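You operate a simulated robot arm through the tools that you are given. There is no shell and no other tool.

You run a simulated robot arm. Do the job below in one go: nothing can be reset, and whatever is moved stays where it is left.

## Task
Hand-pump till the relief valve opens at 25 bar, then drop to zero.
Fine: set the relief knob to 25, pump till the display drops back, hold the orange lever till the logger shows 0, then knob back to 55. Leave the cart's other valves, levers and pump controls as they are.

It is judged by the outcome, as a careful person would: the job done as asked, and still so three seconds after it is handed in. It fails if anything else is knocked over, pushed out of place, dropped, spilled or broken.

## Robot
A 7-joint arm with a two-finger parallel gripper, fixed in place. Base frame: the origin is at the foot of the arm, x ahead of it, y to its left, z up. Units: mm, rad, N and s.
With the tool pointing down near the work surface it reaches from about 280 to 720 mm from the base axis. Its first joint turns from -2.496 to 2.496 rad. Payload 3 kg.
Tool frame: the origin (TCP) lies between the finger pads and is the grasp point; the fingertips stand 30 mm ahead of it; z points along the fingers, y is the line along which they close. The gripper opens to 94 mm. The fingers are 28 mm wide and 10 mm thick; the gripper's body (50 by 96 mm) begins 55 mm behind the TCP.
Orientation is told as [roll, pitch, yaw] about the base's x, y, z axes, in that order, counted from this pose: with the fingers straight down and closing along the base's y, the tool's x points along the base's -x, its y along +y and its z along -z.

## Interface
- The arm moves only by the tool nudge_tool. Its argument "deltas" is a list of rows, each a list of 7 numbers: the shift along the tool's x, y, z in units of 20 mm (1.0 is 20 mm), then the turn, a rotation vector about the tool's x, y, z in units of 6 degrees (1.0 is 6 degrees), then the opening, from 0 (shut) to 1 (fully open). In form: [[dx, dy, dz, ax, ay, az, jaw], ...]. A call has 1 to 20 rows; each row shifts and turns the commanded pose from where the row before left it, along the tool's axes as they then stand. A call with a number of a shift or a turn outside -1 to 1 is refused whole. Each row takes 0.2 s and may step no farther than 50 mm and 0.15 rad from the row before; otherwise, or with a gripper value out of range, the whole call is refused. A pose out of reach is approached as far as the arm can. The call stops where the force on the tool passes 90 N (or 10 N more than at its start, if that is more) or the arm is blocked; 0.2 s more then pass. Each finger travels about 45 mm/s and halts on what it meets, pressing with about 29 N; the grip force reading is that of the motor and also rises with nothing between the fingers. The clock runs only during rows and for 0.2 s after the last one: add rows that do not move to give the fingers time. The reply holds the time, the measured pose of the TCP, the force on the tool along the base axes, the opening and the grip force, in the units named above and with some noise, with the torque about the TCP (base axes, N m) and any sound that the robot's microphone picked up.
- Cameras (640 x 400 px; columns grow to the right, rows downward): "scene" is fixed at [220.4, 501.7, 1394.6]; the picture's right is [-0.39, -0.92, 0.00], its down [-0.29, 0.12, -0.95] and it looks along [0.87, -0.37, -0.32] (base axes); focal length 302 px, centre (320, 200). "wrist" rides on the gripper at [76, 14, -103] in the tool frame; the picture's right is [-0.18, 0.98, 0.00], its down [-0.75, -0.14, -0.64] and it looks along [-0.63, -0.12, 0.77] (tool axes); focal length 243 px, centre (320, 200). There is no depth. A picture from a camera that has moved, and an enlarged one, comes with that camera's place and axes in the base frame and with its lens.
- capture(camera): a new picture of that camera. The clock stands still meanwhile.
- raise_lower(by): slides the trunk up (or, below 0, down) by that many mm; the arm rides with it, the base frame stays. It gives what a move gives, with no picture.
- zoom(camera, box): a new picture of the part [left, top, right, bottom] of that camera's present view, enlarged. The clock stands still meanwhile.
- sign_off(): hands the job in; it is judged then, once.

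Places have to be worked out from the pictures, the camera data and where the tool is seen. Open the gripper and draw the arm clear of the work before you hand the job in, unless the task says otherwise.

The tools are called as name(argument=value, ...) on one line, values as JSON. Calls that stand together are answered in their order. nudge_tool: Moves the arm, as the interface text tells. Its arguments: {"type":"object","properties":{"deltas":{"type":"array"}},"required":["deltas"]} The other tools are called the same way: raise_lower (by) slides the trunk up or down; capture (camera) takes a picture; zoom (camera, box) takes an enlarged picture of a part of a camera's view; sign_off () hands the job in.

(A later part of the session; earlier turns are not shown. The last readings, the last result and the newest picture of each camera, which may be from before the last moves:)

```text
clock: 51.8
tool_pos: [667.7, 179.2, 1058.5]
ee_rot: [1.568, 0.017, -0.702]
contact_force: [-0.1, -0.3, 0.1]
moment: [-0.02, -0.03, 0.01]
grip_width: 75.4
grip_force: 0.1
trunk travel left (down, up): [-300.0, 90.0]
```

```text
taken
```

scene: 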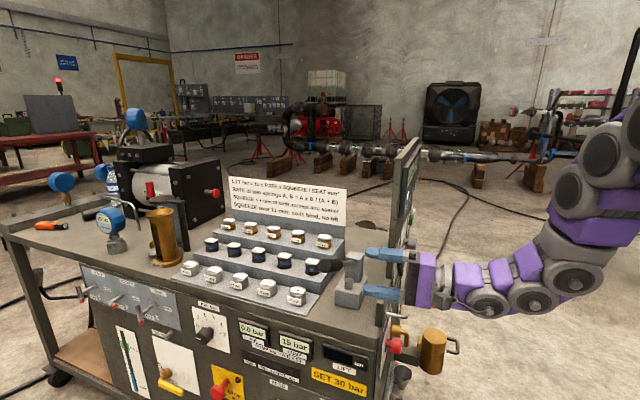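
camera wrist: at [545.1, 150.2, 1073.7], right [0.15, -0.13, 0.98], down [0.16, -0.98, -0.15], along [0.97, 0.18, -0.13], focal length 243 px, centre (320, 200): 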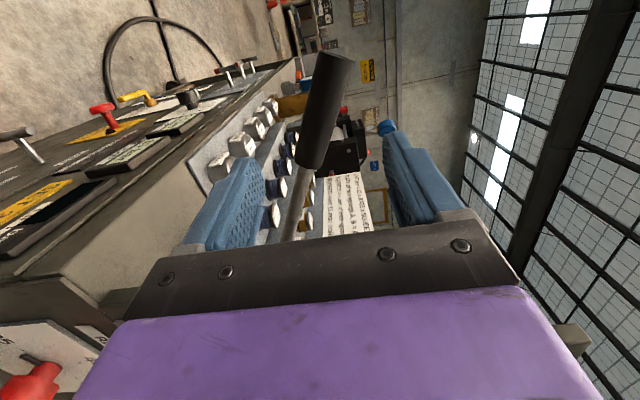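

The handle grip is centred on the tool axis between the fingers. I advance 85 mm so the fingers cage it.

nudge_tool(deltas=[[0, 0, 1, 0, 0, 0, 0.8], [0, 0, 1, 0, 0, 0, 0.8], [0, 0, 1, 0, 0, 0, 0.8], [0, 0, 1, 0, 0, 0, 0.8], [0, 0, 0.3, 0, 0, 0, 0.8], [0, 0, 0, 0, 0, 0, 0.8]])

capture(camera="wrist")

zoom(camera="scene", box=[280, 200, 480, 330])

```text
clock: 53.2
tool_pos: [723.6, 245.8, 1059.4]
ee_rot: [1.568, 0.013, -0.7]
contact_force: [-0.1, 0.2, 0.2]
moment: [0.04, -0.03, -0.02]
grip_width: 75.2
grip_force: 0.1
trunk travel left (down, up): [-300.0, 90.0]
```

```text
taken
camera wrist: at [599.6, 216.0, 1075.1], right [0.15, -0.13, 0.98], down [0.16, -0.98, -0.15], along [0.97, 0.18, -0.13], focal length 243 px, centre (320, 200)
```

wrist: 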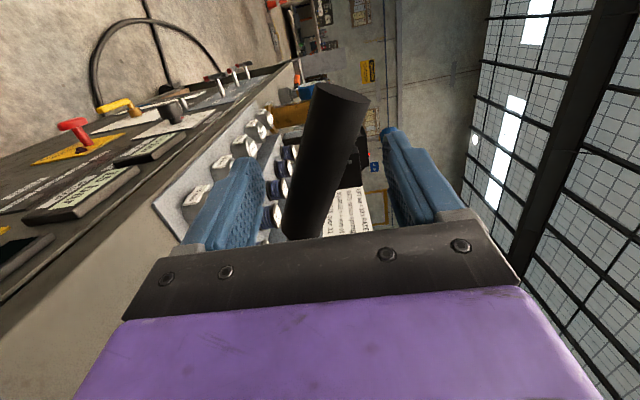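

```text
3.08 times, centred on (380, 265) of scene
camera zoom: at [220.4, 501.7, 1394.6], right [-0.39, -0.92, 0.0], down [-0.29, 0.12, -0.95], along [0.87, -0.37, -0.32], focal length 931 px, centre (135, 0)
```

zoom: 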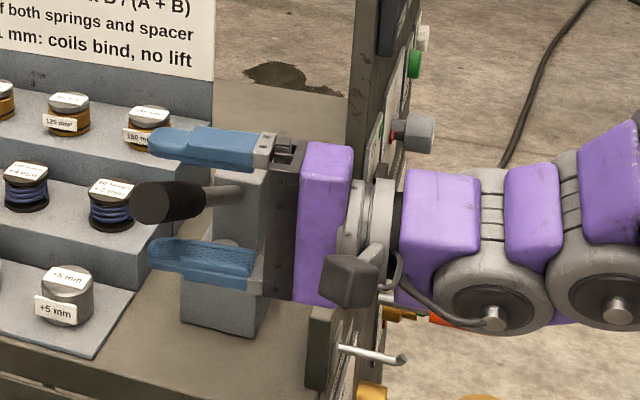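

The handle is caged. I push down 50 mm and watch force and sound.

nudge_tool(deltas=[[0, -0.5, 0, 0, 0, 0, 0.8], [0, -0.5, 0, 0, 0, 0, 0.8], [0, -0.5, 0, 0, 0, 0, 0.8], [0, -0.5, 0, 0, 0, 0, 0.8], [0, -0.5, 0, 0, 0, 0, 0.8]])

zoom(camera="scene", box=[280, 200, 480, 330])

```text
clock: 54.4
tool_pos: [721.6, 248.7, 1007.7]
ee_rot: [1.569, 0.015, -0.7]
contact_force: [0.0, 0.0, 1.2]
moment: [0.01, -0.04, -0.02]
grip_width: 76.1
grip_force: 0.4
trunk travel left (down, up): [-300.0, 90.0]
```

```text
3.08 times, centred on (380, 265) of scene
camera zoom: at [220.4, 501.7, 1394.6], right [-0.39, -0.92, 0.0], down [-0.29, 0.12, -0.95], along [0.87, -0.37, -0.32], focal length 931 px, centre (135, 0)
```

zoom: 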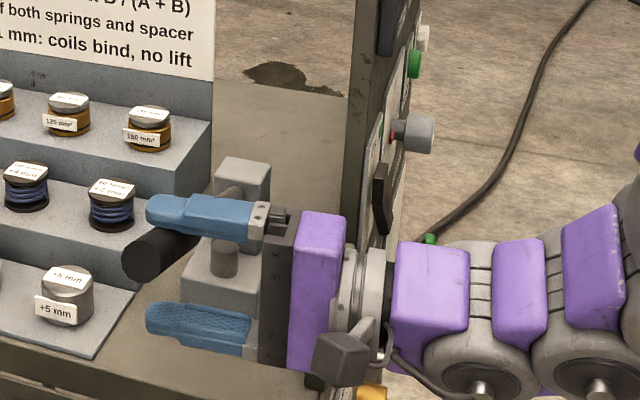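

The lever moves easily with little force. I continue down another 50 mm.

nudge_tool(deltas=[[0, -0.5, 0, 0, 0, 0, 0.8], [0, -0.5, 0, 0, 0, 0, 0.8], [0, -0.5, 0, 0, 0, 0, 0.8], [0, -0.5, 0, 0, 0, 0, 0.8], [0, -0.5, 0, 0, 0, 0, 0.8]])

zoom(camera="scene", box=[280, 200, 480, 330])

capture(camera="wrist")

```text
clock: 55.6
tool_pos: [721.2, 248.8, 958.1]
ee_rot: [1.569, 0.015, -0.7]
contact_force: [-0.1, 0.5, 3.1]
moment: [-0.01, -0.04, 0.05]
grip_width: 76.8
grip_force: 0.9
trunk travel left (down, up): [-300.0, 90.0]
```

```text
3.08 times, centred on (380, 265) of scene
camera zoom: at [220.4, 501.7, 1394.6], right [-0.39, -0.92, 0.0], down [-0.29, 0.12, -0.95], along [0.87, -0.37, -0.32], focal length 931 px, centre (135, 0)
```

zoom: 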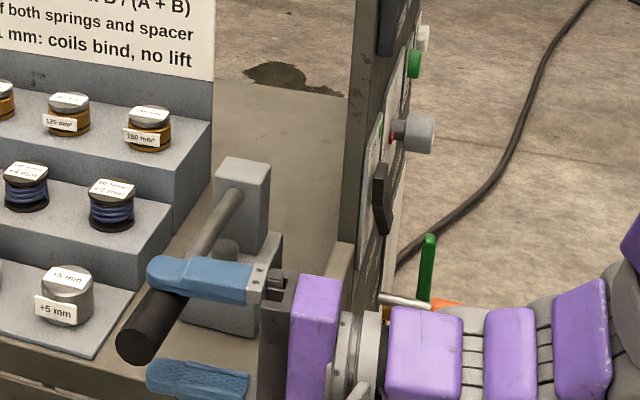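

```text
taken
camera wrist: at [597.3, 217.8, 973.4], right [0.15, -0.13, 0.98], down [0.16, -0.98, -0.15], along [0.97, 0.18, -0.13], focal length 243 px, centre (320, 200)
```

wrist: 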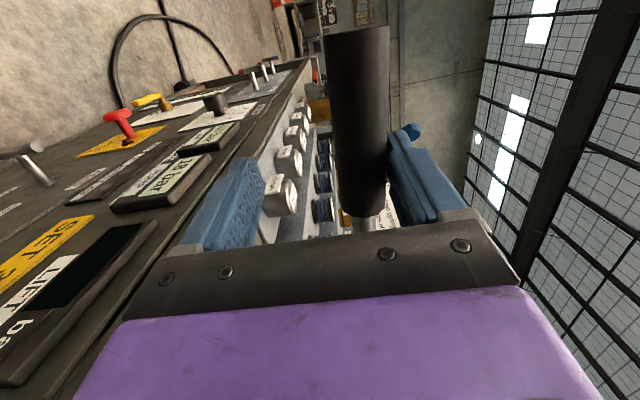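

The lever is about level with almost no resistance. I go down another 25 mm to find the bottom of the stroke.

nudge_tool(deltas=[[0, -0.5, 0, 0, 0, 0, 0.8], [0, -0.5, 0, 0, 0, 0, 0.8], [0, -0.3, 0, 0, 0, 0, 0.8], [0, 0, 0, 0, 0, 0, 0.8]])

zoom(camera="scene", box=[280, 200, 480, 330])

```text
clock: 56.6
tool_pos: [721.6, 246.0, 940.8]
ee_rot: [1.568, 0.013, -0.703]
contact_force: [-1.9, -0.2, 3.5]
moment: [0.08, -0.14, -0.06]
grip_width: 77.5
grip_force: 1.9
out of reach, approached as far as the arm can: row 3
trunk travel left (down, up): [-300.0, 90.0]
```

```text
3.08 times, centred on (380, 265) of scene
camera zoom: at [220.4, 501.7, 1394.6], right [-0.39, -0.92, 0.0], down [-0.29, 0.12, -0.95], along [0.87, -0.37, -0.32], focal length 931 px, centre (135, 0)
```

zoom: 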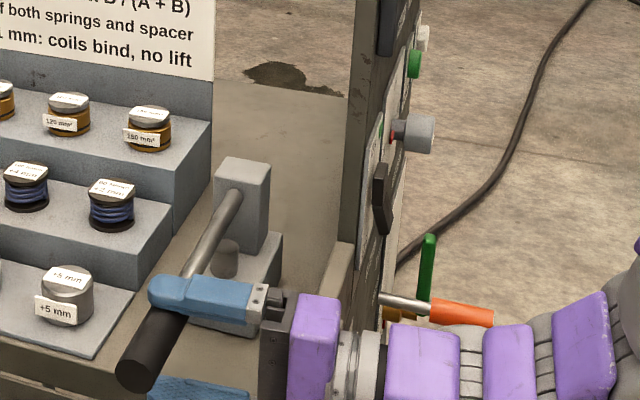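

Near the arm's reach limit here at this trunk height. I now make the up-stroke (140 mm) and read the effect.

nudge_tool(deltas=[[0, 0.7, 0, 0, 0, 0, 0.8], [0, 0.8, 0, 0, 0, 0, 0.8], [0, 0.8, 0, 0, 0, 0, 0.8], [0, 0.8, 0, 0, 0, 0, 0.8], [0, 0.8, 0, 0, 0, 0, 0.8], [0, 0.8, 0, 0, 0, 0, 0.8], [0, 0.8, 0, 0, 0, 0, 0.8], [0, 0.8, 0, 0, 0, 0, 0.8], [0, 0.8, 0, 0, 0, 0, 0.8]])

capture(camera="scene")

```text
clock: 58.6
tool_pos: [722.8, 246.2, 1077.7]
ee_rot: [1.563, 0.016, -0.701]
contact_force: [-3.5, -1.8, -10.9]
moment: [-0.07, 0.37, -0.03]
grip_width: 81.9
grip_force: 5.8
trunk travel left (down, up): [-300.0, 90.0]
```

```text
taken
```

scene: 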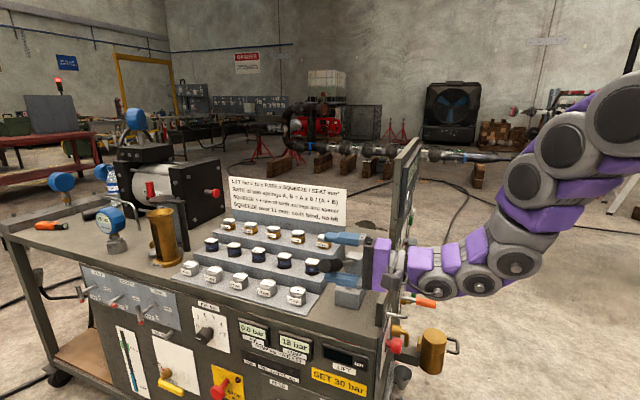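

The front PUMP display seems to have changed; I'll zoom there.

zoom(camera="scene", box=[220, 300, 380, 400])

zoom(camera="scene", box=[280, 200, 480, 330])

zoom(camera="scene", box=[70, 190, 150, 250])

```text
4.00 times, centred on (300, 350) of scene
camera zoom: at [220.4, 501.7, 1394.6], right [-0.39, -0.92, 0.0], down [-0.29, 0.12, -0.95], along [0.87, -0.37, -0.32], focal length 1210 px, centre (400, -400)
```

zoom: 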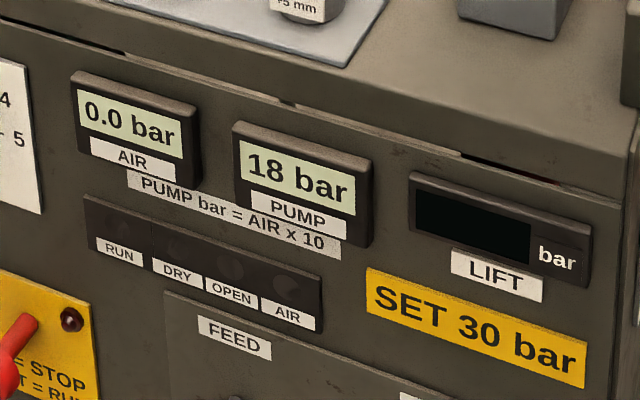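

```text
3.08 times, centred on (380, 265) of scene
camera zoom: at [220.4, 501.7, 1394.6], right [-0.39, -0.92, 0.0], down [-0.29, 0.12, -0.95], along [0.87, -0.37, -0.32], focal length 931 px, centre (135, 0)
```

zoom: 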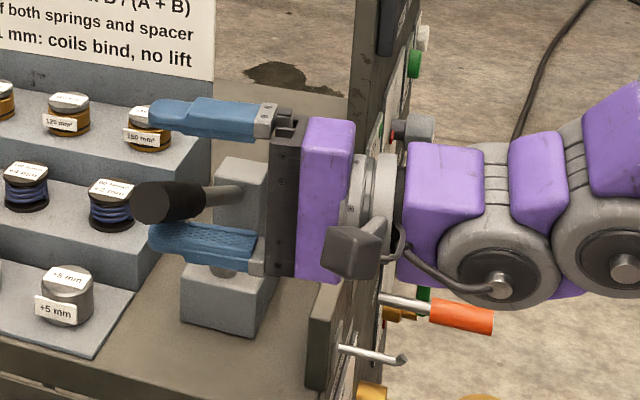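

```text
6.67 times, centred on (110, 220) of scene
camera zoom: at [220.4, 501.7, 1394.6], right [-0.39, -0.92, 0.0], down [-0.29, 0.12, -0.95], along [0.87, -0.37, -0.32], focal length 2017 px, centre (1720, 67)
```

zoom: 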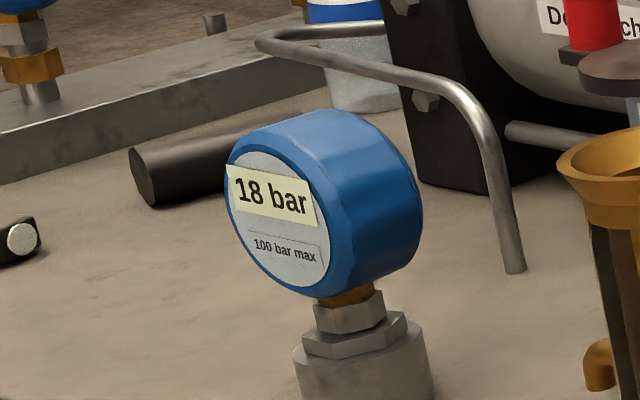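

The PUMP display and gauge went 15 → 18 bar from one stroke; the top rest position is the upper stop. I'll make another full stroke (down and up) and read.

nudge_tool(deltas=[[0, -0.75, 0, 0, 0, 0, 0.8], [0, -0.75, 0, 0, 0, 0, 0.8], [0, -0.75, 0, 0, 0, 0, 0.8], [0, -0.75, 0, 0, 0, 0, 0.8], [0, -0.75, 0, 0, 0, 0, 0.8], [0, -0.75, 0, 0, 0, 0, 0.8], [0, -0.75, 0, 0, 0, 0, 0.8], [0, -0.75, 0, 0, 0, 0, 0.8], [0, -0.6, 0, 0, 0, 0, 0.8]])

zoom(camera="scene", box=[220, 300, 380, 400])

nudge_tool(deltas=[[0, 0.75, 0, 0, 0, 0, 0.8], [0, 0.75, 0, 0, 0, 0, 0.8], [0, 0.75, 0, 0, 0, 0, 0.8], [0, 0.75, 0, 0, 0, 0, 0.8], [0, 0.75, 0, 0, 0, 0, 0.8], [0, 0.75, 0, 0, 0, 0, 0.8], [0, 0.75, 0, 0, 0, 0, 0.8], [0, 0.75, 0, 0, 0, 0, 0.8], [0, 0.5, 0, 0, 0, 0, 0.8]])

zoom(camera="scene", box=[220, 300, 380, 400])

```text
clock: 60.6
tool_pos: [722.0, 247.2, 949.4]
ee_rot: [1.568, 0.016, -0.699]
contact_force: [-0.6, 1.1, 3.3]
moment: [-0.01, -0.05, 0.04]
grip_width: 77.2
grip_force: 1.7
trunk travel left (down, up): [-300.0, 90.0]
```

```text
4.00 times, centred on (300, 350) of scene
camera zoom: at [220.4, 501.7, 1394.6], right [-0.39, -0.92, 0.0], down [-0.29, 0.12, -0.95], along [0.87, -0.37, -0.32], focal length 1210 px, centre (400, -400)
```

zoom: 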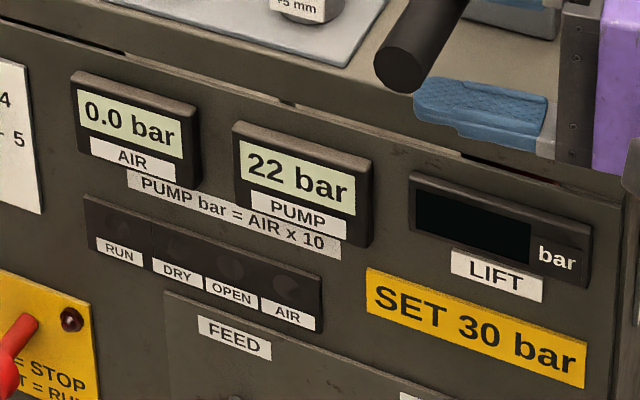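

```text
clock: 62.6
tool_pos: [724.2, 247.1, 1077.4]
ee_rot: [1.564, 0.015, -0.699]
contact_force: [-3.0, 2.4, -8.4]
moment: [0.07, 0.28, 0.02]
grip_width: 80.0
grip_force: 4.8
trunk travel left (down, up): [-300.0, 90.0]
```

```text
4.00 times, centred on (300, 350) of scene
camera zoom: at [220.4, 501.7, 1394.6], right [-0.39, -0.92, 0.0], down [-0.29, 0.12, -0.95], along [0.87, -0.37, -0.32], focal length 1210 px, centre (400, -400)
```

zoom: 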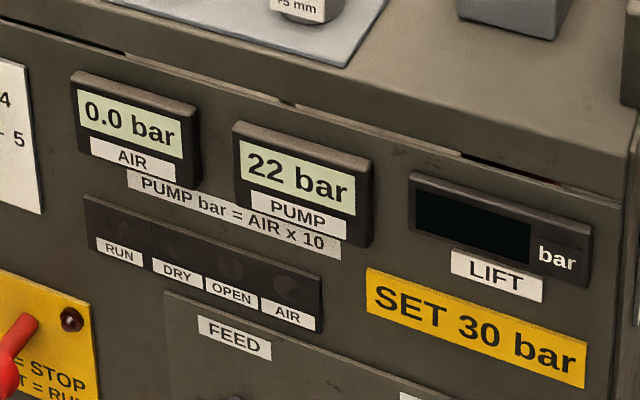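

22 bar and holding. The next down-stroke should bring it to about 25; I go in two halves and read.

nudge_tool(deltas=[[0, -0.75, 0, 0, 0, 0, 0.8], [0, -0.75, 0, 0, 0, 0, 0.8], [0, -0.75, 0, 0, 0, 0, 0.8], [0, -0.75, 0, 0, 0, 0, 0.8], [0, -0.75, 0, 0, 0, 0, 0.8], [0, -0.75, 0, 0, 0, 0, 0.8]])

zoom(camera="scene", box=[220, 300, 380, 400])

nudge_tool(deltas=[[0, -0.7, 0, 0, 0, 0, 0.8], [0, -0.7, 0, 0, 0, 0, 0.8], [0, -0.5, 0, 0, 0, 0, 0.8]])

zoom(camera="scene", box=[220, 300, 380, 400])

```text
clock: 64.0
tool_pos: [723.6, 247.5, 990.3]
ee_rot: [1.568, 0.016, -0.702]
contact_force: [1.2, -0.2, 3.1]
moment: [0.01, 0.04, 0.0]
grip_width: 76.4
grip_force: 0.6
trunk travel left (down, up): [-300.0, 90.0]
```

```text
4.00 times, centred on (300, 350) of scene
camera zoom: at [220.4, 501.7, 1394.6], right [-0.39, -0.92, 0.0], down [-0.29, 0.12, -0.95], along [0.87, -0.37, -0.32], focal length 1210 px, centre (400, -400)
```

zoom: 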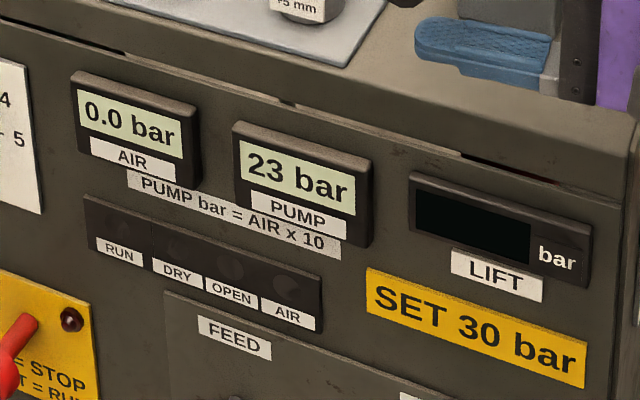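

```text
clock: 64.8
tool_pos: [720.9, 246.2, 951.2]
ee_rot: [1.568, 0.015, -0.699]
contact_force: [-0.3, 2.1, 2.2]
moment: [-0.02, 0.01, 0.01]
grip_width: 76.9
grip_force: 1.7
trunk travel left (down, up): [-300.0, 90.0]
```

```text
4.00 times, centred on (300, 350) of scene
camera zoom: at [220.4, 501.7, 1394.6], right [-0.39, -0.92, 0.0], down [-0.29, 0.12, -0.95], along [0.87, -0.37, -0.32], focal length 1210 px, centre (400, -400)
```

zoom: 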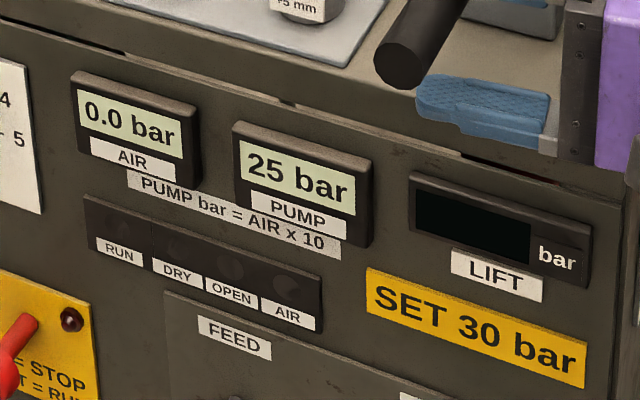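

25 bar displayed. I make the up-stroke and see whether it has dropped back.

nudge_tool(deltas=[[0, 0.75, 0, 0, 0, 0, 0.8], [0, 0.75, 0, 0, 0, 0, 0.8], [0, 0.75, 0, 0, 0, 0, 0.8], [0, 0.75, 0, 0, 0, 0, 0.8], [0, 0.75, 0, 0, 0, 0, 0.8], [0, 0.75, 0, 0, 0, 0, 0.8], [0, 0.75, 0, 0, 0, 0, 0.8], [0, 0.75, 0, 0, 0, 0, 0.8], [0, 0.4, 0, 0, 0, 0, 0.8]])

zoom(camera="scene", box=[220, 300, 380, 400])

```text
clock: 66.8
tool_pos: [724.1, 245.4, 1078.5]
ee_rot: [1.562, 0.015, -0.701]
contact_force: [-6.6, -2.4, -12.6]
moment: [-0.14, 0.56, -0.11]
grip_width: 82.2
grip_force: 6.2
trunk travel left (down, up): [-300.0, 90.0]
```

```text
4.00 times, centred on (300, 350) of scene
camera zoom: at [220.4, 501.7, 1394.6], right [-0.39, -0.92, 0.0], down [-0.29, 0.12, -0.95], along [0.87, -0.37, -0.32], focal length 1210 px, centre (400, -400)
```

zoom: 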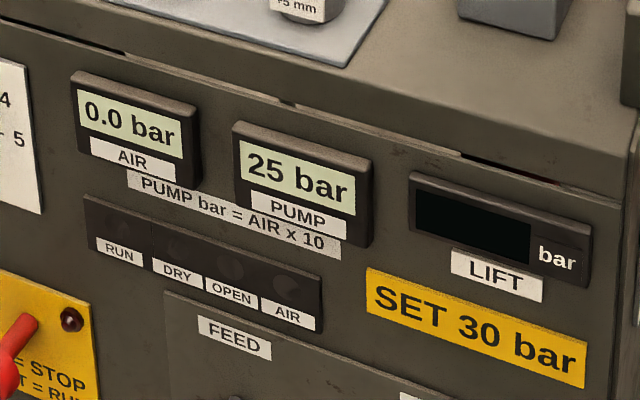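

Still 25, the valve hasn't opened yet. I push down a fraction of a stroke at a time and read the display.

nudge_tool(deltas=[[0, -0.75, 0, 0, 0, 0, 0.8], [0, -0.75, 0, 0, 0, 0, 0.8], [0, -0.75, 0, 0, 0, 0, 0.8], [0, -0.6, 0, 0, 0, 0, 0.8]])

zoom(camera="scene", box=[220, 300, 380, 400])

nudge_tool(deltas=[[0, -0.7, 0, 0, 0, 0, 0.8], [0, -0.5, 0, 0, 0, 0, 0.8]])

zoom(camera="scene", box=[220, 300, 380, 400])

```text
clock: 67.8
tool_pos: [724.3, 246.5, 1021.7]
ee_rot: [1.569, 0.013, -0.7]
contact_force: [0.8, 1.4, 1.4]
moment: [0.02, 0.01, -0.02]
grip_width: 76.1
grip_force: 0.5
trunk travel left (down, up): [-300.0, 90.0]
```

```text
4.00 times, centred on (300, 350) of scene
camera zoom: at [220.4, 501.7, 1394.6], right [-0.39, -0.92, 0.0], down [-0.29, 0.12, -0.95], along [0.87, -0.37, -0.32], focal length 1210 px, centre (400, -400)
```

zoom: 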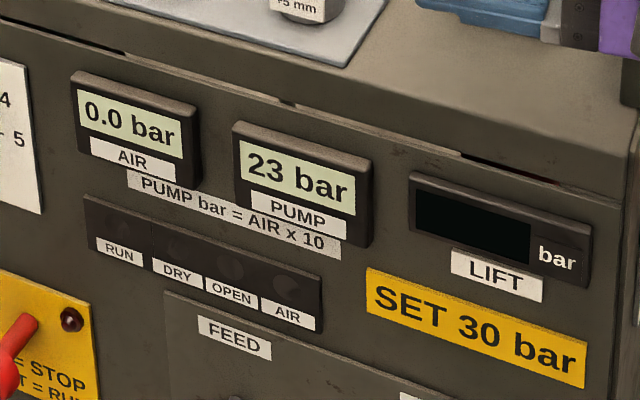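

```text
clock: 68.4
tool_pos: [722.0, 245.8, 998.4]
ee_rot: [1.567, 0.014, -0.702]
contact_force: [-0.6, -0.1, 1.8]
moment: [0.04, -0.03, 0.01]
grip_width: 76.2
grip_force: 0.8
trunk travel left (down, up): [-300.0, 90.0]
```

```text
4.00 times, centred on (300, 350) of scene
camera zoom: at [220.4, 501.7, 1394.6], right [-0.39, -0.92, 0.0], down [-0.29, 0.12, -0.95], along [0.87, -0.37, -0.32], focal length 1210 px, centre (400, -400)
```

zoom: 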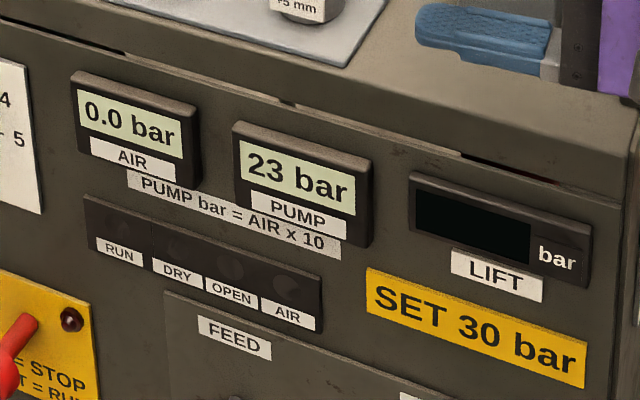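

The display dropped from 25 back to 23: the relief valve opened. I stop pumping, return the handle to its original up position, centre the fingers, and withdraw.

nudge_tool(deltas=[[0, 0.75, 0, 0, 0, 0, 0.8], [0, 0.75, 0, 0, 0, 0, 0.8], [0, 0.75, 0, 0, 0, 0, 0.8], [0, 0.75, 0, 0, 0, 0, 0.8], [0, 0.75, 0, 0, 0, 0, 0.8], [0, -0.5, 0, 0, 0, 0, 0.8], [0, -0.2, 0, 0, 0, 0, 0.8], [0, 0, 0, 0, 0, 0, 0.8]])

zoom(camera="scene", box=[280, 200, 480, 330])

zoom(camera="scene", box=[220, 300, 380, 400])

```text
clock: 70.2
tool_pos: [722.1, 246.9, 1058.8]
ee_rot: [1.567, 0.015, -0.699]
contact_force: [-0.2, -0.2, -1.4]
moment: [0.0, -0.04, 0.0]
grip_width: 75.3
grip_force: 0.0
trunk travel left (down, up): [-300.0, 90.0]
```

```text
3.08 times, centred on (380, 265) of scene
camera zoom: at [220.4, 501.7, 1394.6], right [-0.39, -0.92, 0.0], down [-0.29, 0.12, -0.95], along [0.87, -0.37, -0.32], focal length 931 px, centre (135, 0)
```

zoom: 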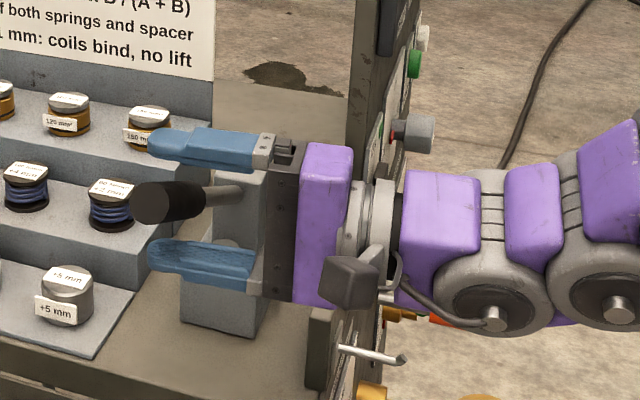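

```text
4.00 times, centred on (300, 350) of scene
camera zoom: at [220.4, 501.7, 1394.6], right [-0.39, -0.92, 0.0], down [-0.29, 0.12, -0.95], along [0.87, -0.37, -0.32], focal length 1210 px, centre (400, -400)
```

zoom: 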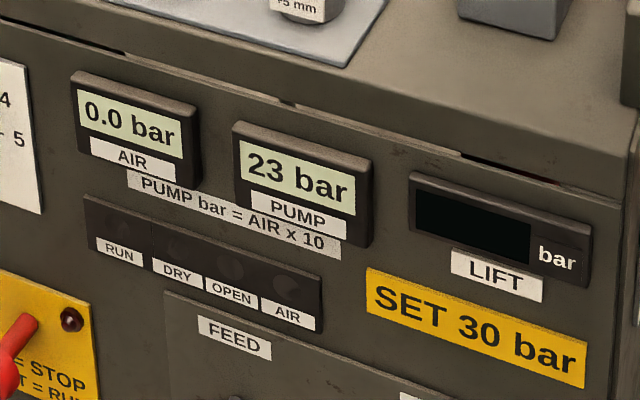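

Handle is back up; 23 bar steady. I withdraw straight back 280 mm.

nudge_tool(deltas=[[0, 0, -1, 0, 0, 0, 0.8], [0, 0, -1, 0, 0, 0, 0.8], [0, 0, -1, 0, 0, 0, 0.8], [0, 0, -1, 0, 0, 0, 0.8], [0, 0, -1, 0, 0, 0, 0.8], [0, 0, -1, 0, 0, 0, 0.8], [0, 0, -1, 0, 0, 0, 0.8], [0, 0, -1, 0, 0, 0, 0.8], [0, 0, -1, 0, 0, 0, 0.8], [0, 0, -1, 0, 0, 0, 0.8], [0, 0, -1, 0, 0, 0, 0.8], [0, 0, -1, 0, 0, 0, 0.8], [0, 0, -1, 0, 0, 0, 0.8], [0, 0, -1, 0, 0, 0, 0.8], [0, 0, -1, 0, 0, 0, 0.8]])

nudge_tool(deltas=[[0, 0, 0, 0, 0, -1, 0], [0, 0, 0, 0, 0, -1, 0], [0, 0, 0, 0, 0, -1, 0], [0, 0, 0, 0, 0, -1, 0], [0, 0, 0, 0, 0, -1, 0], [0, 0, 0, 0, 0, -1, 0], [0, 0, 0, 0, 0, -1, 0], [0, 0, 0, 0, 0, -1, 0], [0, 0, 0, 0, 0, -1, 0], [0, 0, 0, 0, 0, -1, 0], [0, 0, 0, 0, 0, -1, 0], [0, 0, 0, 0, 0, -1, 0], [0, 0, 0, 0, 0, -1, 0], [0, 0, 0, 0, 0, -1, 0], [0, 0, 0, 0, 0, -1, 0]])

raise_lower(by=-200)

capture(camera="wrist")

capture(camera="scene")

```text
clock: 73.4
tool_pos: [528.9, 13.5, 1062.4]
ee_rot: [1.569, 0.016, -0.701]
contact_force: [-0.8, -0.4, -0.3]
moment: [-0.01, 0.03, -0.01]
grip_width: 74.9
grip_force: 0.2
trunk travel left (down, up): [-300.0, 90.0]
```

```text
clock: 76.6
tool_pos: [550.4, 0.8, 1060.0]
ee_rot: [1.353, -1.551, -0.478]
contact_force: [-0.4, 0.4, 0.3]
moment: [-0.01, -0.01, 0.02]
grip_width: 0.0
grip_force: 28.6
out of reach, approached as far as the arm can: row 15
trunk travel left (down, up): [-300.0, 90.0]
```

```text
clock: 78.8
tool_pos: [549.2, 0.4, 859.9]
ee_rot: [1.446, -1.55, -0.57]
contact_force: [0.3, 0.5, 0.3]
moment: [0.03, 0.02, 0.02]
grip_width: 0.0
grip_force: 29.1
trunk travel left (down, up): [-100.0, 290.0]
```

```text
taken
camera wrist: at [472.3, -68.7, 784.3], right [-0.75, 0.63, 0.2], down [-0.29, -0.59, 0.75], along [0.59, 0.51, 0.63], focal length 243 px, centre (320, 200)
```

wrist: 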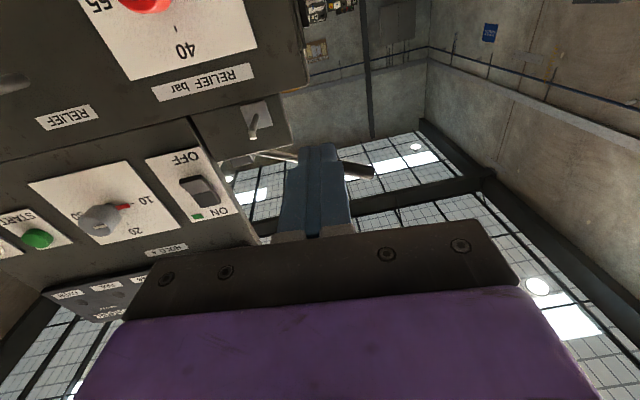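

```text
taken
```

scene: 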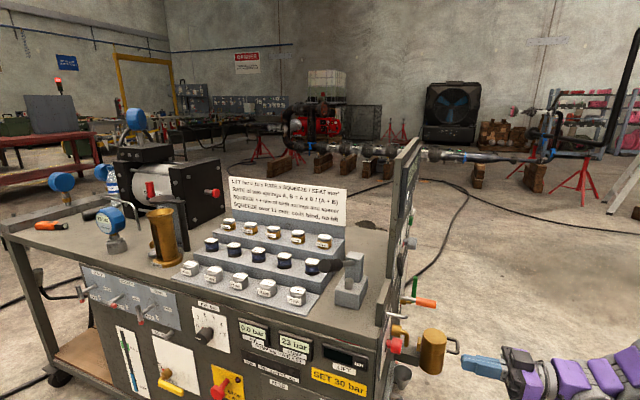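

The orange lever's tip is near (812,−145,780), sticking out from the panel, far from the base. I'll yaw the tool toward it (heading ≈18°) in free space, then shift to hover above it with fingers closed.

nudge_tool(deltas=[[0, 0, 0, 1, 0, 0, 0], [0, 0, 0, 1, 0, 0, 0], [0, 0, 0, 1, 0, 0, 0], [0, 0, 0, 1, 0, 0, 0], [0, 0, 0, 1, 0, 0, 0], [0, -1, 0, 0, 0, 0, 0], [0, -1, 0, 0, 0, 0, 0], [0, -1, 0, 0, 0, 0, 0], [0, -1, 0, 0, 0, 0, 0], [0, -1, 0, 0, 0, 0, 0], [0, -1, 0, 0, 0, 0, 0], [0, -1, 0, 0, 0, 0, 0], [0, -1, 0, 0, 0, 0, 0], [0, -1, 0, 0, 0, 0, 0], [0, -1, 0, 0, 0, 0, 0], [0, -0.5, 0, 0, 0, 0, 0]])

capture(camera="wrist")

capture(camera="scene")

```text
clock: 82.2
tool_pos: [721.5, -258.4, 811.8]
ee_rot: [0.95, -1.552, -0.6]
contact_force: [-0.7, 0.8, 0.3]
moment: [-0.05, 0.02, -0.01]
grip_width: 0.0
grip_force: 29.2
out of reach, approached as far as the arm can: row 1, 2, 3, 4, 5
trunk travel left (down, up): [-100.0, 290.0]
```

```text
taken
camera wrist: at [620.5, -279.9, 737.9], right [-0.34, 0.92, 0.2], down [-0.54, -0.36, 0.76], along [0.77, 0.15, 0.62], focal length 243 px, centre (320, 200)
```

wrist: 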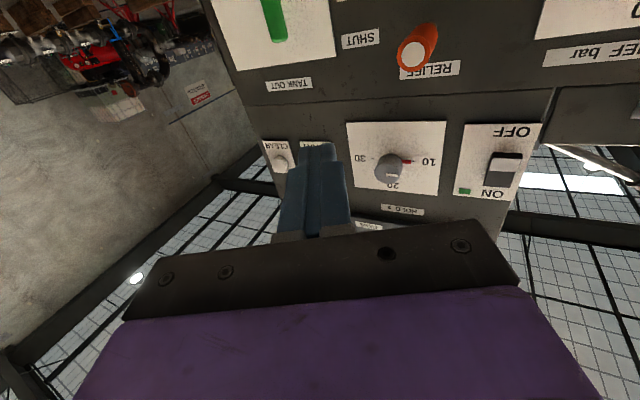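

```text
taken
```

scene: 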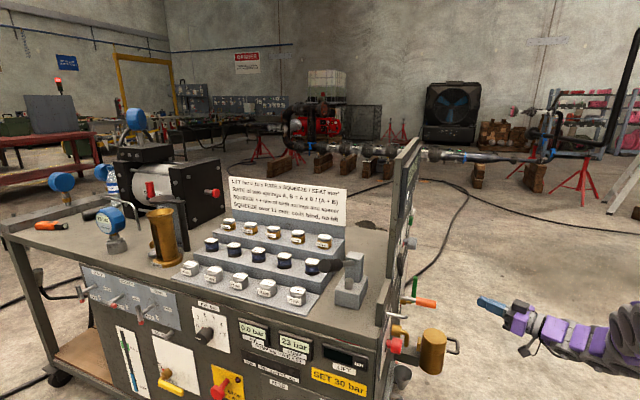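

The lever end is at about (812,−140,783). I rise 30 mm, shift left 87 mm, go forward 130 mm to sit just above the orange grip.

nudge_tool(deltas=[[-0.75, 0, 0, 0, 0, 0, 0], [-0.75, 0, 0, 0, 0, 0, 0], [0, 0.88, 0, 0, 0, 0, 0], [0, 0.88, 0, 0, 0, 0, 0], [0, 0.88, 0, 0, 0, 0, 0], [0, 0.88, 0, 0, 0, 0, 0], [0, 0.88, 0, 0, 0, 0, 0], [0, 0, 0.93, 0, 0, 0, 0], [0, 0, 0.93, 0, 0, 0, 0], [0, 0, 0.93, 0, 0, 0, 0], [0, 0, 0.93, 0, 0, 0, 0], [0, 0, 0.93, 0, 0, 0, 0], [0, 0, 0.93, 0, 0, 0, 0], [0, 0, 0.93, 0, 0, 0, 0]])

capture(camera="wrist")

zoom(camera="scene", box=[360, 240, 520, 360])

```text
clock: 85.2
tool_pos: [813.8, -129.7, 843.8]
ee_rot: [0.945, -1.547, -0.593]
contact_force: [0.0, -0.8, -0.6]
moment: [0.01, 0.0, 0.01]
grip_width: 0.4
grip_force: 28.8
trunk travel left (down, up): [-100.0, 290.0]
```

```text
taken
camera wrist: at [711.9, -150.7, 768.7], right [-0.34, 0.92, 0.2], down [-0.54, -0.36, 0.76], along [0.77, 0.15, 0.62], focal length 243 px, centre (320, 200)
```

wrist: 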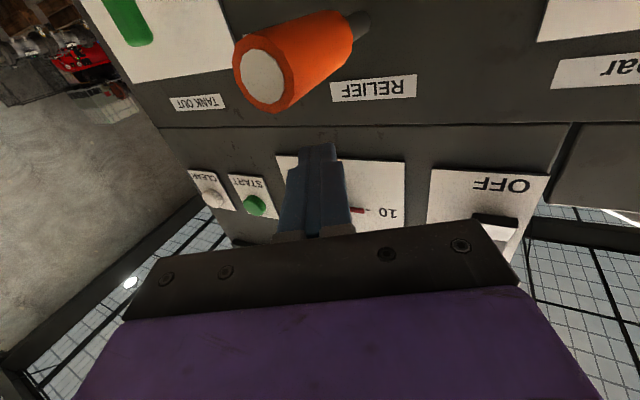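

```text
3.33 times, centred on (440, 300) of scene
camera zoom: at [220.4, 501.7, 1394.6], right [-0.39, -0.92, 0.0], down [-0.29, 0.12, -0.95], along [0.87, -0.37, -0.32], focal length 1008 px, centre (-80, -133)
```

zoom: 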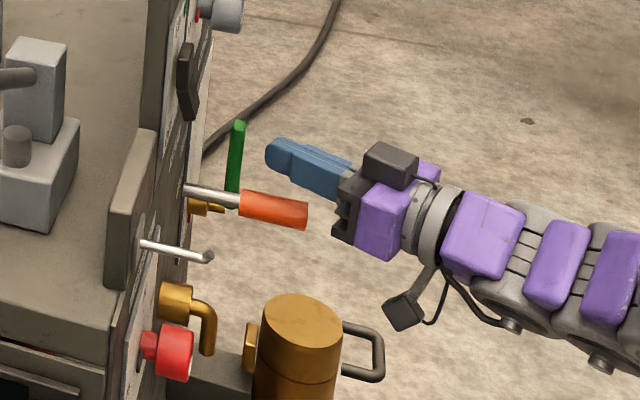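

I'm above the orange grip. I move 20 mm further along the lever (toward the panel), lower onto it and press in small steps.

nudge_tool(deltas=[[0, 0.47, 0.88, 0, 0, 0, 0], [0.7, 0, 0, 0, 0, 0, 0], [0.7, 0, 0, 0, 0, 0, 0], [0.5, 0, 0, 0, 0, 0, 0], [0.5, 0, 0, 0, 0, 0, 0], [0, 0, 0, 0, 0, 0, 0]])

capture(camera="wrist")

zoom(camera="scene", box=[360, 240, 520, 360])

```text
clock: 86.6
tool_pos: [826.9, -113.3, 795.3]
ee_rot: [0.979, -1.551, -0.629]
contact_force: [2.2, -2.1, 6.7]
moment: [0.06, -0.24, -0.03]
grip_width: 0.0
grip_force: 29.4
trunk travel left (down, up): [-100.0, 290.0]
```

```text
taken
camera wrist: at [725.5, -135.1, 720.5], right [-0.34, 0.92, 0.2], down [-0.54, -0.36, 0.76], along [0.77, 0.15, 0.62], focal length 243 px, centre (320, 200)
```

wrist: 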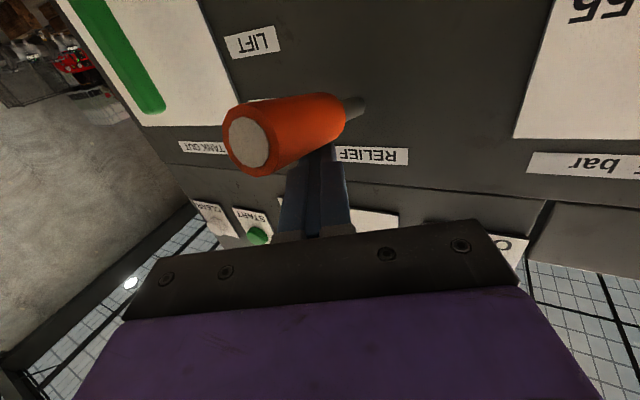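

```text
3.33 times, centred on (440, 300) of scene
camera zoom: at [220.4, 501.7, 1394.6], right [-0.39, -0.92, 0.0], down [-0.29, 0.12, -0.95], along [0.87, -0.37, -0.32], focal length 1008 px, centre (-80, -133)
```

zoom: 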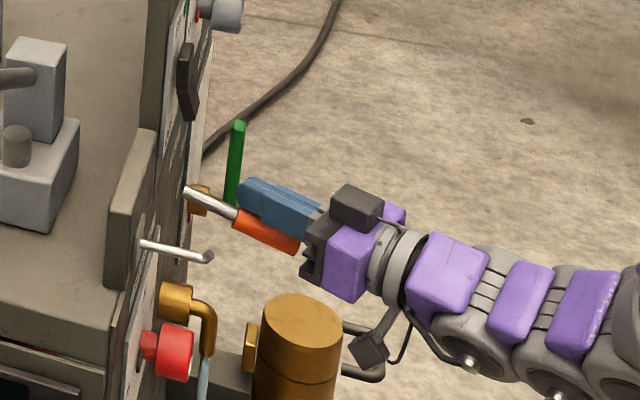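

Contact with ~7 N; the lever tips down and fluid runs from the spout into the cup. I press a bit more, hold, and watch the display.

nudge_tool(deltas=[[0.5, 0, 0, 0, 0, 0, 0], [0.4, 0, 0, 0, 0, 0, 0], [0, 0, 0, 0, 0, 0, 0], [0, 0, 0, 0, 0, 0, 0], [0, 0, 0, 0, 0, 0, 0]])

zoom(camera="scene", box=[220, 300, 380, 400])

zoom(camera="scene", box=[360, 270, 520, 390])

```text
clock: 87.8
tool_pos: [826.7, -113.6, 791.1]
ee_rot: [0.967, -1.55, -0.612]
contact_force: [4.6, -2.2, 8.7]
moment: [0.11, -0.3, -0.02]
grip_width: 0.1
grip_force: 28.9
out of reach, approached as far as the arm can: row 1, 2
trunk travel left (down, up): [-100.0, 290.0]
```

```text
4.00 times, centred on (300, 350) of scene
camera zoom: at [220.4, 501.7, 1394.6], right [-0.39, -0.92, 0.0], down [-0.29, 0.12, -0.95], along [0.87, -0.37, -0.32], focal length 1210 px, centre (400, -400)
```

zoom: 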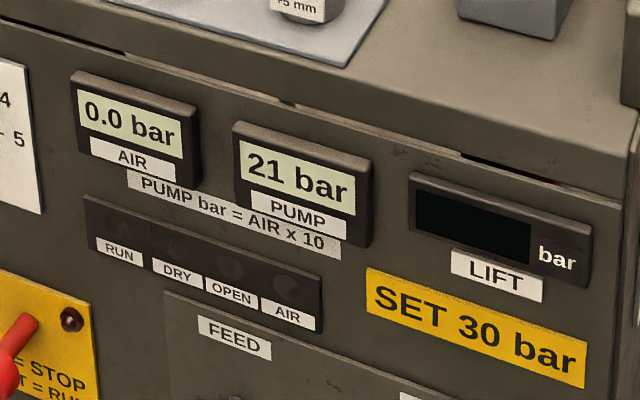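

```text
3.33 times, centred on (440, 330) of scene
camera zoom: at [220.4, 501.7, 1394.6], right [-0.39, -0.92, 0.0], down [-0.29, 0.12, -0.95], along [0.87, -0.37, -0.32], focal length 1008 px, centre (-80, -233)
```

zoom: 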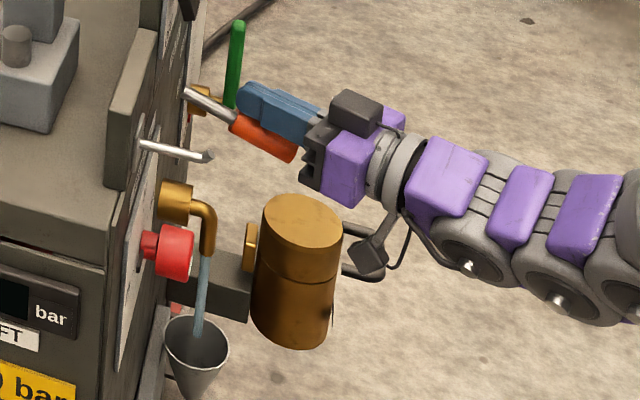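

Pressure is falling (21 bar), fluid going neatly into the cup. The arm is at its reach limit, so I lower the trunk 15 mm to press the lever further, then hold.

raise_lower(by=-15)

nudge_tool(deltas=[[0, 0, 0, 0, 0, 0, 0], [0, 0, 0, 0, 0, 0, 0], [0, 0, 0, 0, 0, 0, 0], [0, 0, 0, 0, 0, 0, 0], [0, 0, 0, 0, 0, 0, 0]])

zoom(camera="scene", box=[220, 300, 380, 400])

zoom(camera="scene", box=[360, 270, 520, 390])

```text
clock: 88.4
tool_pos: [826.0, -112.8, 785.0]
ee_rot: [1.827, -1.56, -1.472]
contact_force: [16.4, -3.7, 47.7]
moment: [0.59, -1.53, 0.15]
grip_width: 0.0
grip_force: 28.5
trunk travel left (down, up): [-85.0, 305.0]
```

```text
clock: 89.6
tool_pos: [824.1, -113.7, 784.7]
ee_rot: [1.688, -1.554, -1.338]
contact_force: [33.6, -4.6, 78.0]
moment: [0.99, -2.59, -0.4]
grip_width: 0.0
grip_force: 29.1
trunk travel left (down, up): [-85.0, 305.0]
```

```text
4.00 times, centred on (300, 350) of scene
camera zoom: at [220.4, 501.7, 1394.6], right [-0.39, -0.92, 0.0], down [-0.29, 0.12, -0.95], along [0.87, -0.37, -0.32], focal length 1210 px, centre (400, -400)
```

zoom: 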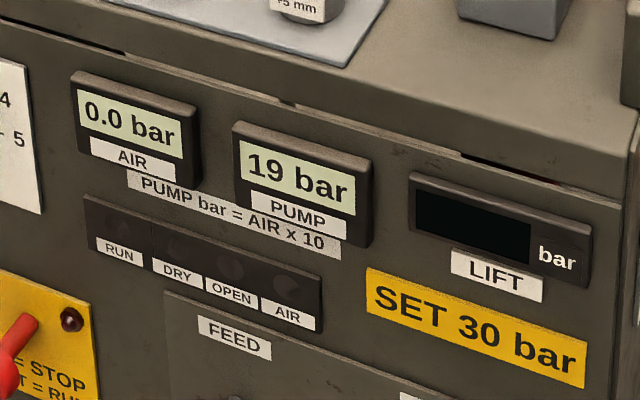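

```text
3.33 times, centred on (440, 330) of scene
camera zoom: at [220.4, 501.7, 1394.6], right [-0.39, -0.92, 0.0], down [-0.29, 0.12, -0.95], along [0.87, -0.37, -0.32], focal length 1008 px, centre (-80, -233)
```

zoom: 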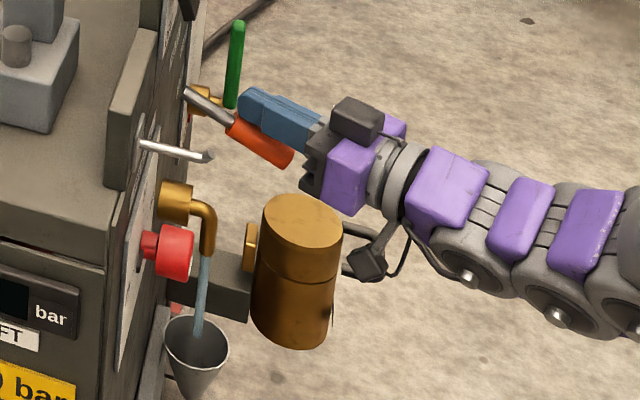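

The lever is at its stop with 78 N on it, more than needed; I ease up 8 mm via the trunk and hold while it bleeds.

raise_lower(by=8)

nudge_tool(deltas=[[0, 0, 0, 0, 0, 0, 0], [0, 0, 0, 0, 0, 0, 0], [0, 0, 0, 0, 0, 0, 0], [0, 0, 0, 0, 0, 0, 0], [0, 0, 0, 0, 0, 0, 0]])

zoom(camera="scene", box=[220, 300, 380, 400])

zoom(camera="scene", box=[360, 270, 520, 390])

```text
clock: 90.2
tool_pos: [823.3, -115.7, 784.8]
ee_rot: [1.051, -1.548, -0.704]
contact_force: [15.5, -9.1, 52.4]
moment: [0.74, -1.56, -0.48]
grip_width: 0.0
grip_force: 29.2
trunk travel left (down, up): [-93.0, 297.0]
```

```text
clock: 91.4
tool_pos: [822.6, -114.6, 785.8]
ee_rot: [0.98, -1.55, -0.631]
contact_force: [-24.4, -16.7, 28.3]
moment: [0.2, -0.38, -0.05]
grip_width: 0.1
grip_force: 28.8
trunk travel left (down, up): [-93.0, 297.0]
```

```text
4.00 times, centred on (300, 350) of scene
camera zoom: at [220.4, 501.7, 1394.6], right [-0.39, -0.92, 0.0], down [-0.29, 0.12, -0.95], along [0.87, -0.37, -0.32], focal length 1210 px, centre (400, -400)
```

zoom: 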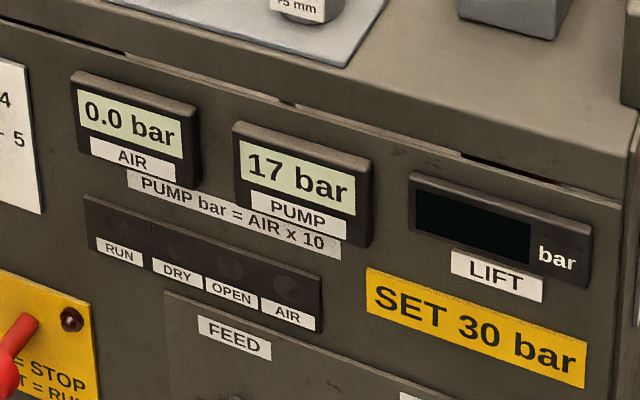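

```text
3.33 times, centred on (440, 330) of scene
camera zoom: at [220.4, 501.7, 1394.6], right [-0.39, -0.92, 0.0], down [-0.29, 0.12, -0.95], along [0.87, -0.37, -0.32], focal length 1008 px, centre (-80, -233)
```

zoom: 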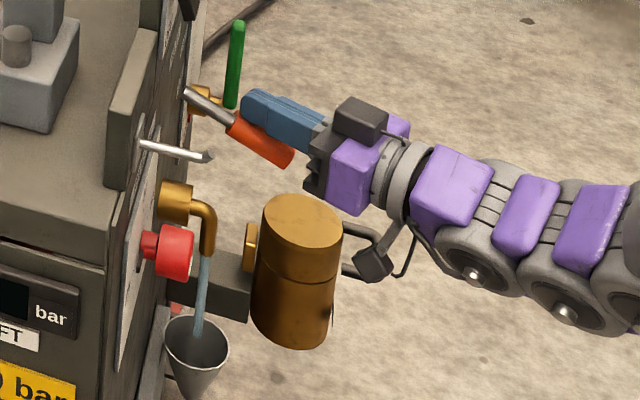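

17 bar and falling about 1.1 bar/s with the load now about 30 N. I keep holding.

nudge_tool(deltas=[[0, 0, 0, 0, 0, 0, 0], [0, 0, 0, 0, 0, 0, 0], [0, 0, 0, 0, 0, 0, 0], [0, 0, 0, 0, 0, 0, 0], [0, 0, 0, 0, 0, 0, 0], [0, 0, 0, 0, 0, 0, 0], [0, 0, 0, 0, 0, 0, 0], [0, 0, 0, 0, 0, 0, 0], [0, 0, 0, 0, 0, 0, 0], [0, 0, 0, 0, 0, 0, 0]])

zoom(camera="scene", box=[220, 300, 380, 400])

zoom(camera="scene", box=[360, 270, 520, 390])

```text
clock: 93.6
tool_pos: [826.4, -111.3, 786.4]
ee_rot: [0.997, -1.552, -0.644]
contact_force: [12.4, 3.5, 34.9]
moment: [0.47, -1.06, -0.01]
grip_width: 0.1
grip_force: 29.5
trunk travel left (down, up): [-93.0, 297.0]
```

```text
4.00 times, centred on (300, 350) of scene
camera zoom: at [220.4, 501.7, 1394.6], right [-0.39, -0.92, 0.0], down [-0.29, 0.12, -0.95], along [0.87, -0.37, -0.32], focal length 1210 px, centre (400, -400)
```

zoom: 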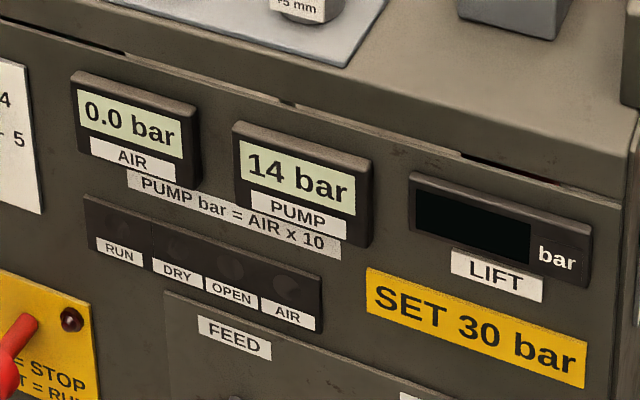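

```text
3.33 times, centred on (440, 330) of scene
camera zoom: at [220.4, 501.7, 1394.6], right [-0.39, -0.92, 0.0], down [-0.29, 0.12, -0.95], along [0.87, -0.37, -0.32], focal length 1008 px, centre (-80, -233)
```

zoom: 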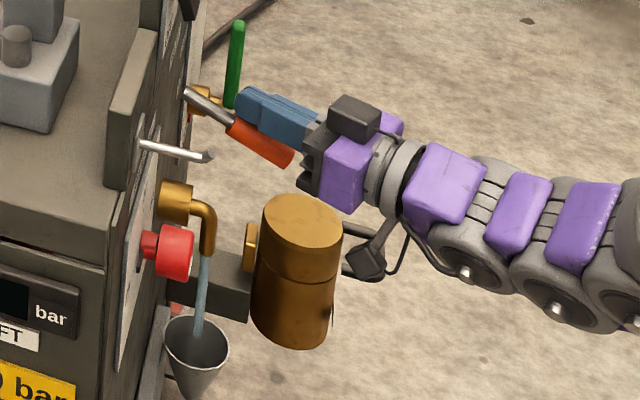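

14 bar and stable contact. I keep holding about 4 s more.

nudge_tool(deltas=[[0, 0, 0, 0, 0, 0, 0], [0, 0, 0, 0, 0, 0, 0], [0, 0, 0, 0, 0, 0, 0], [0, 0, 0, 0, 0, 0, 0], [0, 0, 0, 0, 0, 0, 0], [0, 0, 0, 0, 0, 0, 0], [0, 0, 0, 0, 0, 0, 0], [0, 0, 0, 0, 0, 0, 0], [0, 0, 0, 0, 0, 0, 0], [0, 0, 0, 0, 0, 0, 0], [0, 0, 0, 0, 0, 0, 0], [0, 0, 0, 0, 0, 0, 0], [0, 0, 0, 0, 0, 0, 0], [0, 0, 0, 0, 0, 0, 0], [0, 0, 0, 0, 0, 0, 0], [0, 0, 0, 0, 0, 0, 0], [0, 0, 0, 0, 0, 0, 0], [0, 0, 0, 0, 0, 0, 0], [0, 0, 0, 0, 0, 0, 0], [0, 0, 0, 0, 0, 0, 0]])

capture(camera="scene")

zoom(camera="scene", box=[220, 300, 380, 400])

```text
clock: 97.8
tool_pos: [825.9, -111.1, 785.7]
ee_rot: [0.953, -1.554, -0.602]
contact_force: [7.4, 5.4, 35.2]
moment: [0.47, -0.94, -0.03]
grip_width: 0.0
grip_force: 28.2
trunk travel left (down, up): [-93.0, 297.0]
```

```text
taken
```

scene: 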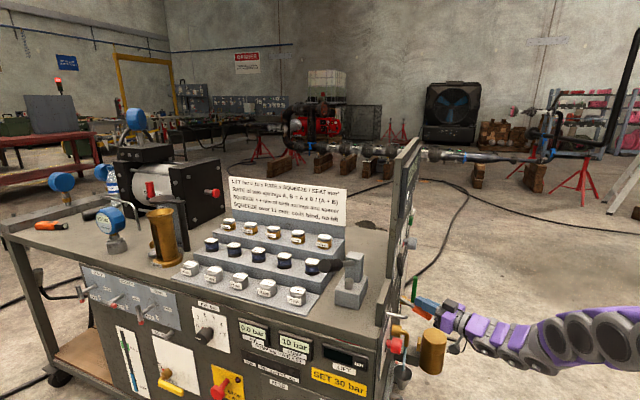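

```text
4.00 times, centred on (300, 350) of scene
camera zoom: at [220.4, 501.7, 1394.6], right [-0.39, -0.92, 0.0], down [-0.29, 0.12, -0.95], along [0.87, -0.37, -0.32], focal length 1210 px, centre (400, -400)
```

zoom: 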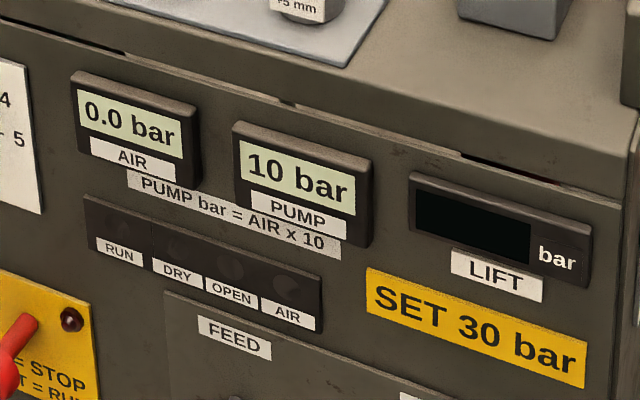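

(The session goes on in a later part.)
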